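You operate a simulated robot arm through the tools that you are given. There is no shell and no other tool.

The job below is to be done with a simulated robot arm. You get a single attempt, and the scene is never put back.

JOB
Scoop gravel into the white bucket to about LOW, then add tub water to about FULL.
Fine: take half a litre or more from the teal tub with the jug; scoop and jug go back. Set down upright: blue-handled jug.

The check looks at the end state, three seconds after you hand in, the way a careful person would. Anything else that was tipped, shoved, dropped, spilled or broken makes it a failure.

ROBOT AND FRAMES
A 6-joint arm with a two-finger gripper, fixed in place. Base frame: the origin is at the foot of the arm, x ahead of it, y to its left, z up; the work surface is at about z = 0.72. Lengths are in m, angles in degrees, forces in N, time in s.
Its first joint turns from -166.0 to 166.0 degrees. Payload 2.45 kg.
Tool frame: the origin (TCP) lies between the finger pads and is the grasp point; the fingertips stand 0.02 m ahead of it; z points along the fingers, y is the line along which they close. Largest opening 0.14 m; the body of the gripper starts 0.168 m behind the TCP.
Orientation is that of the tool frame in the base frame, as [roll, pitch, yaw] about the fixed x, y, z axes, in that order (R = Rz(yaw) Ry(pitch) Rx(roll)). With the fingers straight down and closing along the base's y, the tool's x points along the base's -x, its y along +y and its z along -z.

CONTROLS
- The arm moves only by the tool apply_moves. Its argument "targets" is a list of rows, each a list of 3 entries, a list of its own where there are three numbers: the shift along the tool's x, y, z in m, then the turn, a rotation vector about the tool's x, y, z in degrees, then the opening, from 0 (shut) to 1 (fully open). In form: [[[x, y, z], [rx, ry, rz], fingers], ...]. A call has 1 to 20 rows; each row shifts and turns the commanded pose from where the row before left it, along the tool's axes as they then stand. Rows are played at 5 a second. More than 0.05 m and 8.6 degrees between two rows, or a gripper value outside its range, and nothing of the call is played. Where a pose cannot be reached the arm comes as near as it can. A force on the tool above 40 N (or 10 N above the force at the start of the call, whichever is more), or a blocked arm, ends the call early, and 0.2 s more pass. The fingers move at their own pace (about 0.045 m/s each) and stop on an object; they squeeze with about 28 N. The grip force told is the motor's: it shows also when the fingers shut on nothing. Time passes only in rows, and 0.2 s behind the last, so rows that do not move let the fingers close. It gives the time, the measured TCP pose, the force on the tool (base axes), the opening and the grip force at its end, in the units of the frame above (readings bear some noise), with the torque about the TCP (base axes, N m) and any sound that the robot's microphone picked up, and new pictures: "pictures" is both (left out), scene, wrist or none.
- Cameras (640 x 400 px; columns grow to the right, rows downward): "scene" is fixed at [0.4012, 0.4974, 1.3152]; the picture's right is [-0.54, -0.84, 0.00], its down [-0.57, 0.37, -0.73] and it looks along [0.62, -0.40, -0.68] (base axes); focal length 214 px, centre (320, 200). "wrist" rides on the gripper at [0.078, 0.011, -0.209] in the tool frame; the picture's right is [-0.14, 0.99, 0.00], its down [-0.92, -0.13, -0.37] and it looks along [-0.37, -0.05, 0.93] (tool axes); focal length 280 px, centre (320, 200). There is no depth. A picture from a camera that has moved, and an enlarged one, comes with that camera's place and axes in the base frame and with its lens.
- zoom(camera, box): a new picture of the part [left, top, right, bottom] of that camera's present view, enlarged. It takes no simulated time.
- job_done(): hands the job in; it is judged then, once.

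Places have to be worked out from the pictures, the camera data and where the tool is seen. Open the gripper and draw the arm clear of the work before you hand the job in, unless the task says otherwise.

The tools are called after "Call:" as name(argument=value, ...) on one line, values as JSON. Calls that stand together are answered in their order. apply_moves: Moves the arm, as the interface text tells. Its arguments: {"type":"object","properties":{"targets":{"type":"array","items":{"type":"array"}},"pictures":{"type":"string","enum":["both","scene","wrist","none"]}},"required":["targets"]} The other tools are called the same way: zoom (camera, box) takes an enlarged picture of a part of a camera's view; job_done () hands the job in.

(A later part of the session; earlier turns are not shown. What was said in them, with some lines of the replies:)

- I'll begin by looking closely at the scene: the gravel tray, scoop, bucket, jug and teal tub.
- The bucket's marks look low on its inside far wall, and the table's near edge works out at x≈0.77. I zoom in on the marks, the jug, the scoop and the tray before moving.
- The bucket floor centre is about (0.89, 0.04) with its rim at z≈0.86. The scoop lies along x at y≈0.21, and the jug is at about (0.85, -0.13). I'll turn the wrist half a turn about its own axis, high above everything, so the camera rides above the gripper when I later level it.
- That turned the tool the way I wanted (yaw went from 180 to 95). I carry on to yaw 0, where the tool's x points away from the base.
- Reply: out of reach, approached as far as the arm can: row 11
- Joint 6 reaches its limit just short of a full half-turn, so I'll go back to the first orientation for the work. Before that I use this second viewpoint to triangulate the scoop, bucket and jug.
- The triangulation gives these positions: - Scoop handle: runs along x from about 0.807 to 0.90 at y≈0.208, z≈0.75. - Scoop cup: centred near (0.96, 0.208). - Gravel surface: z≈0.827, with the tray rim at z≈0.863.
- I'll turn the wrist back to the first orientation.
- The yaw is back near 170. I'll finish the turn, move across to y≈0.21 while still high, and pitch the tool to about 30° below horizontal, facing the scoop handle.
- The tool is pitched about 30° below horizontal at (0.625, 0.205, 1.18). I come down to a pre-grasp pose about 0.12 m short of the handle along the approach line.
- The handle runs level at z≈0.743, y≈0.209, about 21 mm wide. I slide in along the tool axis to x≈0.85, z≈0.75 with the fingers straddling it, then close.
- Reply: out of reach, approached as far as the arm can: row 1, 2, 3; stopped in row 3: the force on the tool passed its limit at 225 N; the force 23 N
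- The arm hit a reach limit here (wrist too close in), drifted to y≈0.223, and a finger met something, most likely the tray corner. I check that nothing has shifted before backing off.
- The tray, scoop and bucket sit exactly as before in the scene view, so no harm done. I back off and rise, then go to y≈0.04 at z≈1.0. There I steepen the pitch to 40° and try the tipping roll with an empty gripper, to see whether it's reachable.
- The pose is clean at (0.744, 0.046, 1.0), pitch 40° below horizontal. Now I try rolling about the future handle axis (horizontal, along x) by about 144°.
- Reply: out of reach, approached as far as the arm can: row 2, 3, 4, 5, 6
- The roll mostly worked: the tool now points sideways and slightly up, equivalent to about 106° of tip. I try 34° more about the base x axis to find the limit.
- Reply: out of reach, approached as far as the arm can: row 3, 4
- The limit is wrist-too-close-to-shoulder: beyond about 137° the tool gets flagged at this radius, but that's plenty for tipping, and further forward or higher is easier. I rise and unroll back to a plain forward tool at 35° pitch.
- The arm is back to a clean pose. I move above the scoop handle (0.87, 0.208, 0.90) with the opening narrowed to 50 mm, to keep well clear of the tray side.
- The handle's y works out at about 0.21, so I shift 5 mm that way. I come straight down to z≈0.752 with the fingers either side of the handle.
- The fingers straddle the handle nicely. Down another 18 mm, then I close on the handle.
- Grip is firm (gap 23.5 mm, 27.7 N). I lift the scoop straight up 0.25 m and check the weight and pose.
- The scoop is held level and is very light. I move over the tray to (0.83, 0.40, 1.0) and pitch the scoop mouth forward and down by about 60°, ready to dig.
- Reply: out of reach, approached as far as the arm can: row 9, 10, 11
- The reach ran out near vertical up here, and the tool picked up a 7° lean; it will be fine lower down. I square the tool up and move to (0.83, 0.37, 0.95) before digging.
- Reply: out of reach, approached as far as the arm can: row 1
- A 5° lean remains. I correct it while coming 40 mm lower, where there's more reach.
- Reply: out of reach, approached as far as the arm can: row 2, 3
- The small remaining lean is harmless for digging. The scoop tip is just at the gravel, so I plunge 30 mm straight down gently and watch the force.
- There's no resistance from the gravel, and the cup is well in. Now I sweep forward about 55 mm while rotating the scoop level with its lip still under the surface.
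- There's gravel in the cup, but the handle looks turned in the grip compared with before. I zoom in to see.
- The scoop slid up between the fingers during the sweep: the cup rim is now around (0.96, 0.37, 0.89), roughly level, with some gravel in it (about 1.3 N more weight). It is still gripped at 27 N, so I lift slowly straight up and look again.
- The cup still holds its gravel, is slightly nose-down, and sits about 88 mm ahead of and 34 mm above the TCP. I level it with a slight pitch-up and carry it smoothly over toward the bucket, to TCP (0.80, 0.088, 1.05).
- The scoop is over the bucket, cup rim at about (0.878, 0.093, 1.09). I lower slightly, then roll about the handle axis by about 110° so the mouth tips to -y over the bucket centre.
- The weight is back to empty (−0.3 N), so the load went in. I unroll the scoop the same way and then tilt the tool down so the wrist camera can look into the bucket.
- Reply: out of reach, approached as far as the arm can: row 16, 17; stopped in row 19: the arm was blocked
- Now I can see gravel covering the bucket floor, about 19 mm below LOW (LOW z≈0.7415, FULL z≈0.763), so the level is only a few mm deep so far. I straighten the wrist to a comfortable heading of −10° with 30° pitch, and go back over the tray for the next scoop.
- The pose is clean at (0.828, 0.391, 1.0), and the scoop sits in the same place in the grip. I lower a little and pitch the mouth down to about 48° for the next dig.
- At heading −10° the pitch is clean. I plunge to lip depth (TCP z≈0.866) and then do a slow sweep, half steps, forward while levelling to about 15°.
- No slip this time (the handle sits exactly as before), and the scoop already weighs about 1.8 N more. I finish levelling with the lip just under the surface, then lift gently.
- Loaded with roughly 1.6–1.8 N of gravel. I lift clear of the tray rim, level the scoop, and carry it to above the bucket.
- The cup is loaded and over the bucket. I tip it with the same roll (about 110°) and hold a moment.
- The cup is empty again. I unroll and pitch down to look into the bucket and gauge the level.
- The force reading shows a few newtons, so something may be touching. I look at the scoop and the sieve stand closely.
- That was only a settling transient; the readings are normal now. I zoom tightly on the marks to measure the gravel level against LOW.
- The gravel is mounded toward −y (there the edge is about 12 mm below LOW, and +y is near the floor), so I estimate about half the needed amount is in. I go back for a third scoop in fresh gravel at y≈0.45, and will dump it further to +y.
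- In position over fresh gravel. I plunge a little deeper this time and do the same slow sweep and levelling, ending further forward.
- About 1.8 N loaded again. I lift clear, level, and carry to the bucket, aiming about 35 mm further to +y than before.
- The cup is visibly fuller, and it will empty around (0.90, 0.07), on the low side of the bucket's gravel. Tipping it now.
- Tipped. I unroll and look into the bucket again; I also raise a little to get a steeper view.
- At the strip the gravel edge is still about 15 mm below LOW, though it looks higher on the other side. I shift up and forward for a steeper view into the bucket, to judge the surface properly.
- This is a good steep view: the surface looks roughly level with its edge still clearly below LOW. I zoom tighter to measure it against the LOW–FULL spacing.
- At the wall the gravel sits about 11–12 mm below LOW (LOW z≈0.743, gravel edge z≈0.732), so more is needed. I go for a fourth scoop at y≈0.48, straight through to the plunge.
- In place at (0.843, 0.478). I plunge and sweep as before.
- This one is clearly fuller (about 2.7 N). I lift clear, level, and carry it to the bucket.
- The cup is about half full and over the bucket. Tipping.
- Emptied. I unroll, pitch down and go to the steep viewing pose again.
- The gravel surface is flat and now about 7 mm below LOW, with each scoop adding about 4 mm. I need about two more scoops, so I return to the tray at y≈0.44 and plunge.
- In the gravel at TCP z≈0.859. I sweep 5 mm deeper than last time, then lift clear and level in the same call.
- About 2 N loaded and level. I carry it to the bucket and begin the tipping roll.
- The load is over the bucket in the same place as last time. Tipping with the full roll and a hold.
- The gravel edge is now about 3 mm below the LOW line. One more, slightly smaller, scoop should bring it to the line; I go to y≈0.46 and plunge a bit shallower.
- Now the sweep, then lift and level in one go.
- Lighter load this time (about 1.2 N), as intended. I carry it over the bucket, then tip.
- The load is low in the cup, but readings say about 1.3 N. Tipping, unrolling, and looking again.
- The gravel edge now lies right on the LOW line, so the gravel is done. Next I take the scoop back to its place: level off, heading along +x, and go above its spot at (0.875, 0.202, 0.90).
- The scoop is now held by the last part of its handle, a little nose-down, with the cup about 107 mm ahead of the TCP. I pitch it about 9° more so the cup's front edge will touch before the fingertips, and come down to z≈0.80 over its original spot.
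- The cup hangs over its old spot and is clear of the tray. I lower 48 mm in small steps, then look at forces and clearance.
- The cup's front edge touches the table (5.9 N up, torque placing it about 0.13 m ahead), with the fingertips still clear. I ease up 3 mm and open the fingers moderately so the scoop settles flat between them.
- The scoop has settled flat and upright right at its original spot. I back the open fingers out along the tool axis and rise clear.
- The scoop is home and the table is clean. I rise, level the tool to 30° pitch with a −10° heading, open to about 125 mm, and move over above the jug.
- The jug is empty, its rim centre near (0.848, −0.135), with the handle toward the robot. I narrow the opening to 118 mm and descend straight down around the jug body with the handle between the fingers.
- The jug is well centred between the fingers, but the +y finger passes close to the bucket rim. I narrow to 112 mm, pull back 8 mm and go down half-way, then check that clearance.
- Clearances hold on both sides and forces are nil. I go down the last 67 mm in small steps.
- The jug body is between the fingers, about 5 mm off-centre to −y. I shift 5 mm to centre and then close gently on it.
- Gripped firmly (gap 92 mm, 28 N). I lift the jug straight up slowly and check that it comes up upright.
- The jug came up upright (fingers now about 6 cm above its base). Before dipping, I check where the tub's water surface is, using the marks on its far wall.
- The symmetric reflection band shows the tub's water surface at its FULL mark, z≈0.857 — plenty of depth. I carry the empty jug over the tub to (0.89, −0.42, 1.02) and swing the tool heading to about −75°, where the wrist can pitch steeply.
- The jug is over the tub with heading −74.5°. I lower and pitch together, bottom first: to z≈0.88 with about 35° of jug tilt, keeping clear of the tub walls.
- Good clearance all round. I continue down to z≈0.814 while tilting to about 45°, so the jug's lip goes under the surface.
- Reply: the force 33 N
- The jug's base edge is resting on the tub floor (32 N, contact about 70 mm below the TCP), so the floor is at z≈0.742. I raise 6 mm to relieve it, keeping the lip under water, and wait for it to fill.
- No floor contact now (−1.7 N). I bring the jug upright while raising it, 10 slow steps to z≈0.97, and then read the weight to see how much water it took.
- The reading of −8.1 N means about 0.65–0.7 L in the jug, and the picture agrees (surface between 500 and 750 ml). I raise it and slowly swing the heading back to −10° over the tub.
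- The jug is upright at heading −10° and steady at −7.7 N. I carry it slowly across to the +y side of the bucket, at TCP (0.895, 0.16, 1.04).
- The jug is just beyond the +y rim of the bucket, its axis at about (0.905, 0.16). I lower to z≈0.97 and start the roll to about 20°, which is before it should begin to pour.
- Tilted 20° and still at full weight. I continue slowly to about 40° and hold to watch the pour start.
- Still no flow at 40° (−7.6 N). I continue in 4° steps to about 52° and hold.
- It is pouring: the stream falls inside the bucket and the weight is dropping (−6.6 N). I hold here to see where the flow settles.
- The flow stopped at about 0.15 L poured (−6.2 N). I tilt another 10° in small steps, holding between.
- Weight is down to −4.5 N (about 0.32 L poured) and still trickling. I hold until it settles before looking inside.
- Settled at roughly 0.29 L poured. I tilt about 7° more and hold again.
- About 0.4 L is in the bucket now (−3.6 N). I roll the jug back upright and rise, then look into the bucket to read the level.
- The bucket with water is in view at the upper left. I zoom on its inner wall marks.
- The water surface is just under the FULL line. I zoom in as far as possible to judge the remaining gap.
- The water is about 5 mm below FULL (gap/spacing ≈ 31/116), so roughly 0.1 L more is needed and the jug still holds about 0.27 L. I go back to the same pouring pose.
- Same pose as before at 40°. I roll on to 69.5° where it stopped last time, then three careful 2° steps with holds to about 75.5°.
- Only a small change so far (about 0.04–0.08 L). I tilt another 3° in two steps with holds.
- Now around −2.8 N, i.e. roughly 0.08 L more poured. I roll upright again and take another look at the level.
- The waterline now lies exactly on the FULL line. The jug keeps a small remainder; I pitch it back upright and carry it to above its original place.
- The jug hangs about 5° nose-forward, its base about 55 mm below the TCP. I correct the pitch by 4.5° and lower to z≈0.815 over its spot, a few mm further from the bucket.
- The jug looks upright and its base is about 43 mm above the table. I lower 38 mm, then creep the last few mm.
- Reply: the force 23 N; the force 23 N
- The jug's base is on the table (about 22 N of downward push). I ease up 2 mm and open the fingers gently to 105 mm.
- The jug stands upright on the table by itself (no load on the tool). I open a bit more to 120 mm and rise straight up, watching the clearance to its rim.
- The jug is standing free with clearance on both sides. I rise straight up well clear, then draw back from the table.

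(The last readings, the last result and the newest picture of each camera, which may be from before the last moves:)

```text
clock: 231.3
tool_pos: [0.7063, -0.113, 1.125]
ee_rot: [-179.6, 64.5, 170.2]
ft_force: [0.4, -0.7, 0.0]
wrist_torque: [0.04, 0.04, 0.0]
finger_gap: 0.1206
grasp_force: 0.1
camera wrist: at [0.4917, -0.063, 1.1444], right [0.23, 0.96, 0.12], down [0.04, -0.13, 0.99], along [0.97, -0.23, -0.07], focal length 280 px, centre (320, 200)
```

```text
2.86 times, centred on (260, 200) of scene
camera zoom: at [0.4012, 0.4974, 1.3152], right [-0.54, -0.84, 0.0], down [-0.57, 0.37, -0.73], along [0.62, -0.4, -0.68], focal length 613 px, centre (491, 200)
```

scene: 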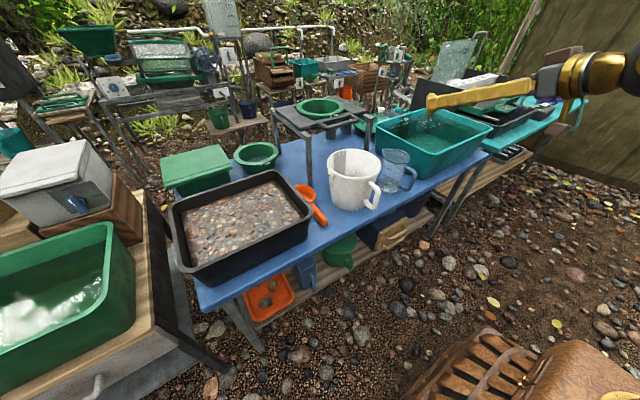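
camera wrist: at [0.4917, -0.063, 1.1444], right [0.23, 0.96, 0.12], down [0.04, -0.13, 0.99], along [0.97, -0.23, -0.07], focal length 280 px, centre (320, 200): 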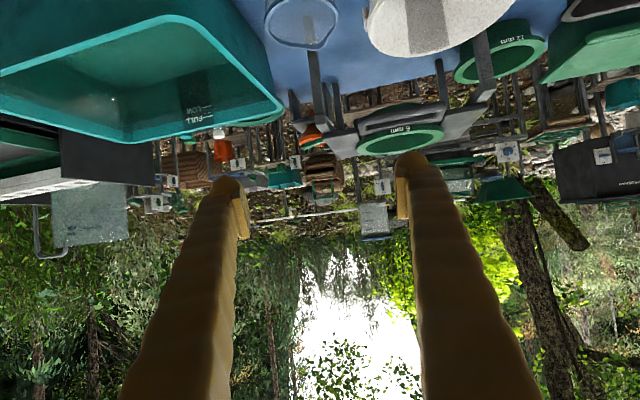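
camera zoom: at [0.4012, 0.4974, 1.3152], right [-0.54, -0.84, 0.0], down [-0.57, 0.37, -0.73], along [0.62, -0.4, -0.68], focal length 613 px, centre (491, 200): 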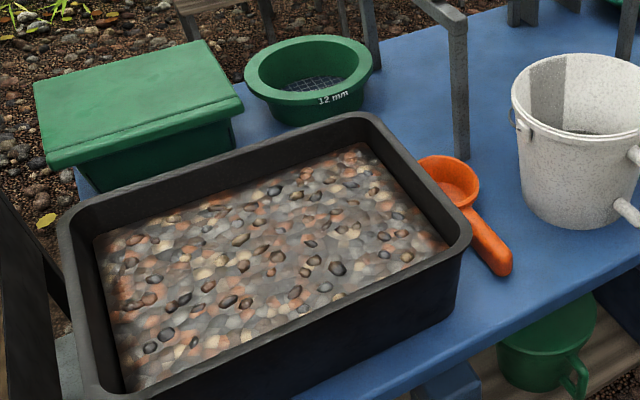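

Jug upright with a little water left, scoop in place, tray and table undisturbed. As a last check I go back over the bucket with the empty gripper to confirm the level has held.

Call:
apply_moves(targets=[[[-0.0047, 0.0362, 0.0244], [0, 0, 0], 0.86], [[-0.0047, 0.0362, 0.0244], [0, 0, 0], 0.86], [[-0.0047, 0.0362, 0.0244], [0, 0, 0], 0.86], [[-0.0047, 0.0362, 0.0244], [0, 0, 0], 0.86], [[-0.0047, 0.0362, 0.0244], [0, 0, 0], 0.86], [[-0.0047, 0.0362, 0.0244], [0, 0, 0], 0.86], [[0, 0, 0], [0, 8.4, 0], 0.86], [[0, 0, 0], [0, 8.4, 0], 0.86], [[0, 0, 0], [0, 8.4, 0], 0.86], [[0, 0, 0], [0, 8.4, 0], 0.86], [[0, 0, 0], [0, 0, 0], 0.86], [[0, 0, 0], [0, 0, 0], 0.86]], pictures="wrist")

Call:
zoom(camera="wrist", box=[200, 0, 360, 120])

Call:
zoom(camera="wrist", box=[250, 40, 340, 100])

```text
clock: 233.9
tool_pos: [0.8869, 0.0742, 1.0863]
ee_rot: [-179.8, 30.8, 169.9]
ft_force: [0.5, -0.2, -0.5]
wrist_torque: [-0.01, 0.04, 0.0]
finger_gap: 0.1208
grasp_force: 0.0
camera wrist: at [0.7186, 0.1161, 1.2252], right [0.29, 0.95, 0.07], down [0.57, -0.23, 0.79], along [0.77, -0.19, -0.61], focal length 280 px, centre (320, 200)
```

wrist: 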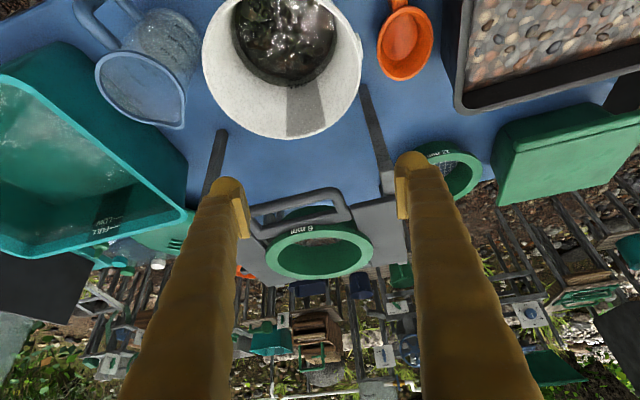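

```text
3.33 times, centred on (280, 60) of wrist
camera zoom: at [0.7186, 0.1161, 1.2252], right [0.29, 0.95, 0.07], down [0.57, -0.23, 0.79], along [0.77, -0.19, -0.61], focal length 935 px, centre (453, 667)
```

zoom: 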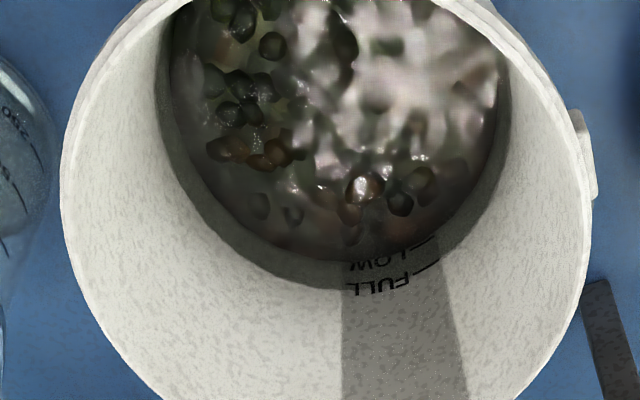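

```text
6.67 times, centred on (295, 70) of wrist
camera zoom: at [0.7186, 0.1161, 1.2252], right [0.29, 0.95, 0.07], down [0.57, -0.23, 0.79], along [0.77, -0.19, -0.61], focal length 1869 px, centre (487, 1067)
```

zoom: 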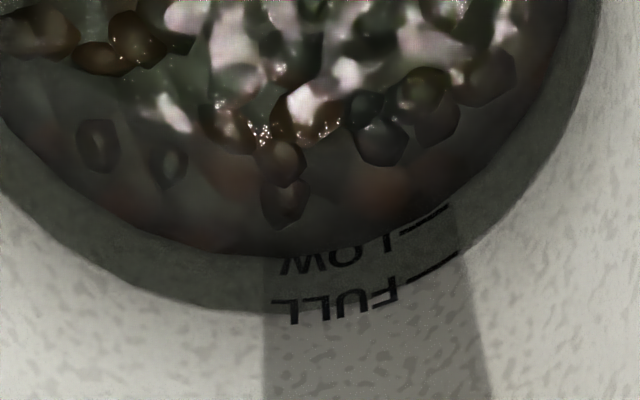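

Gravel edge on LOW and waterline on FULL: both hold. I draw the arm back clear of the table with the gripper open, then hand in.

Call:
apply_moves(targets=[[[0, 0, 0], [0, -8.4, 0], 0.86], [[0, 0, 0], [0, -8.4, 0], 0.86], [[0, 0, 0], [0, -8.4, 0], 0.86], [[0, 0, 0], [0, -8.4, 0], 0.86], [[-0.02, 0, -0.04], [0, 0, 0], 0.86], [[-0.02, 0, -0.04], [0, 0, 0], 0.86], [[-0.02, 0, -0.04], [0, 0, 0], 0.86], [[-0.01, 0, -0.045], [0, 0, 0], 0.86], [[-0.01, 0, -0.045], [0, 0, 0], 0.86], [[0, 0, -0.045], [0, 0, 0], 0.86], [[0, 0, 0], [0, 0, 0], 0.86], [[0, 0, 0], [0, 0, 0], 0.86]])

Call:
zoom(camera="scene", box=[260, 100, 520, 260])

```text
clock: 236.5
tool_pos: [0.6955, 0.1097, 1.2626]
ee_rot: [-179.6, 64.5, 170.1]
ft_force: [0.3, 0.1, -0.1]
wrist_torque: [-0.03, -0.01, 0.0]
finger_gap: 0.1201
grasp_force: 0.1
camera wrist: at [0.4791, 0.1614, 1.2828], right [0.23, 0.96, 0.12], down [0.04, -0.13, 0.99], along [0.97, -0.23, -0.07], focal length 280 px, centre (320, 200)
```

scene: 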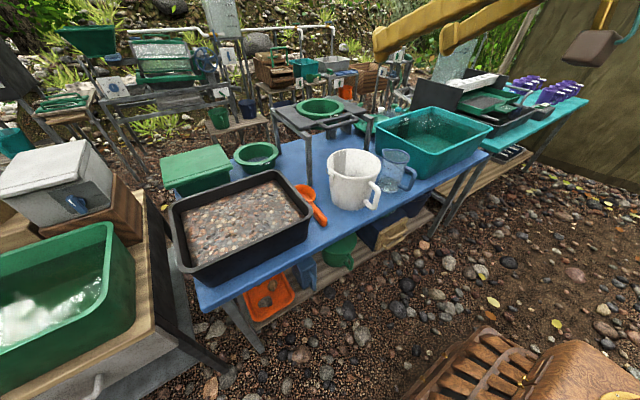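
wrist: 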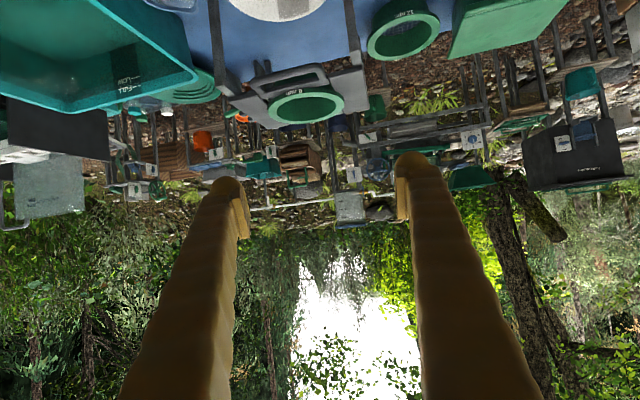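

```text
2.46 times, centred on (390, 180) of scene
camera zoom: at [0.4012, 0.4974, 1.3152], right [-0.54, -0.84, 0.0], down [-0.57, 0.37, -0.73], along [0.62, -0.4, -0.68], focal length 528 px, centre (148, 249)
```

zoom: 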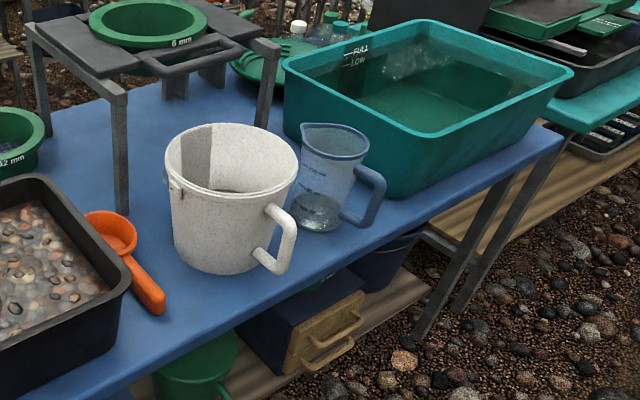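

Gravel is at LOW and water at FULL. The scoop and jug are back upright in their places, the table is clean, and the open gripper is well clear, so I hand in.

Call:
job_done()

```text
The job is handed in.
```

The white bucket now holds gravel to the LOW mark and tub water to the FULL mark. I checked both against the inside marks just before handing in.

- **Gravel:** it took six scoops, with the last one kept smaller to land on the line.
- **Water:** by the force reading, about 0.65–0.7 L came out of the teal tub and about 0.5 L went into the bucket. Roughly 0.2 L is still in the jug.
- **Scoop and jug:** both are back at their spots. The blue-handled jug is standing upright.
- **Contacts along the way:**
  - Early on, a finger hit something near the scoop, most likely the tray corner, with a brief peak of about 225 N. The tray and scoop showed no shift in the pictures afterwards.
  - The jug pressed on the tub floor with about 32 N while filling, and I backed it off.
- **End state:** nothing was spilled or tipped as far as the pictures show. The gripper is open and clear of the table.
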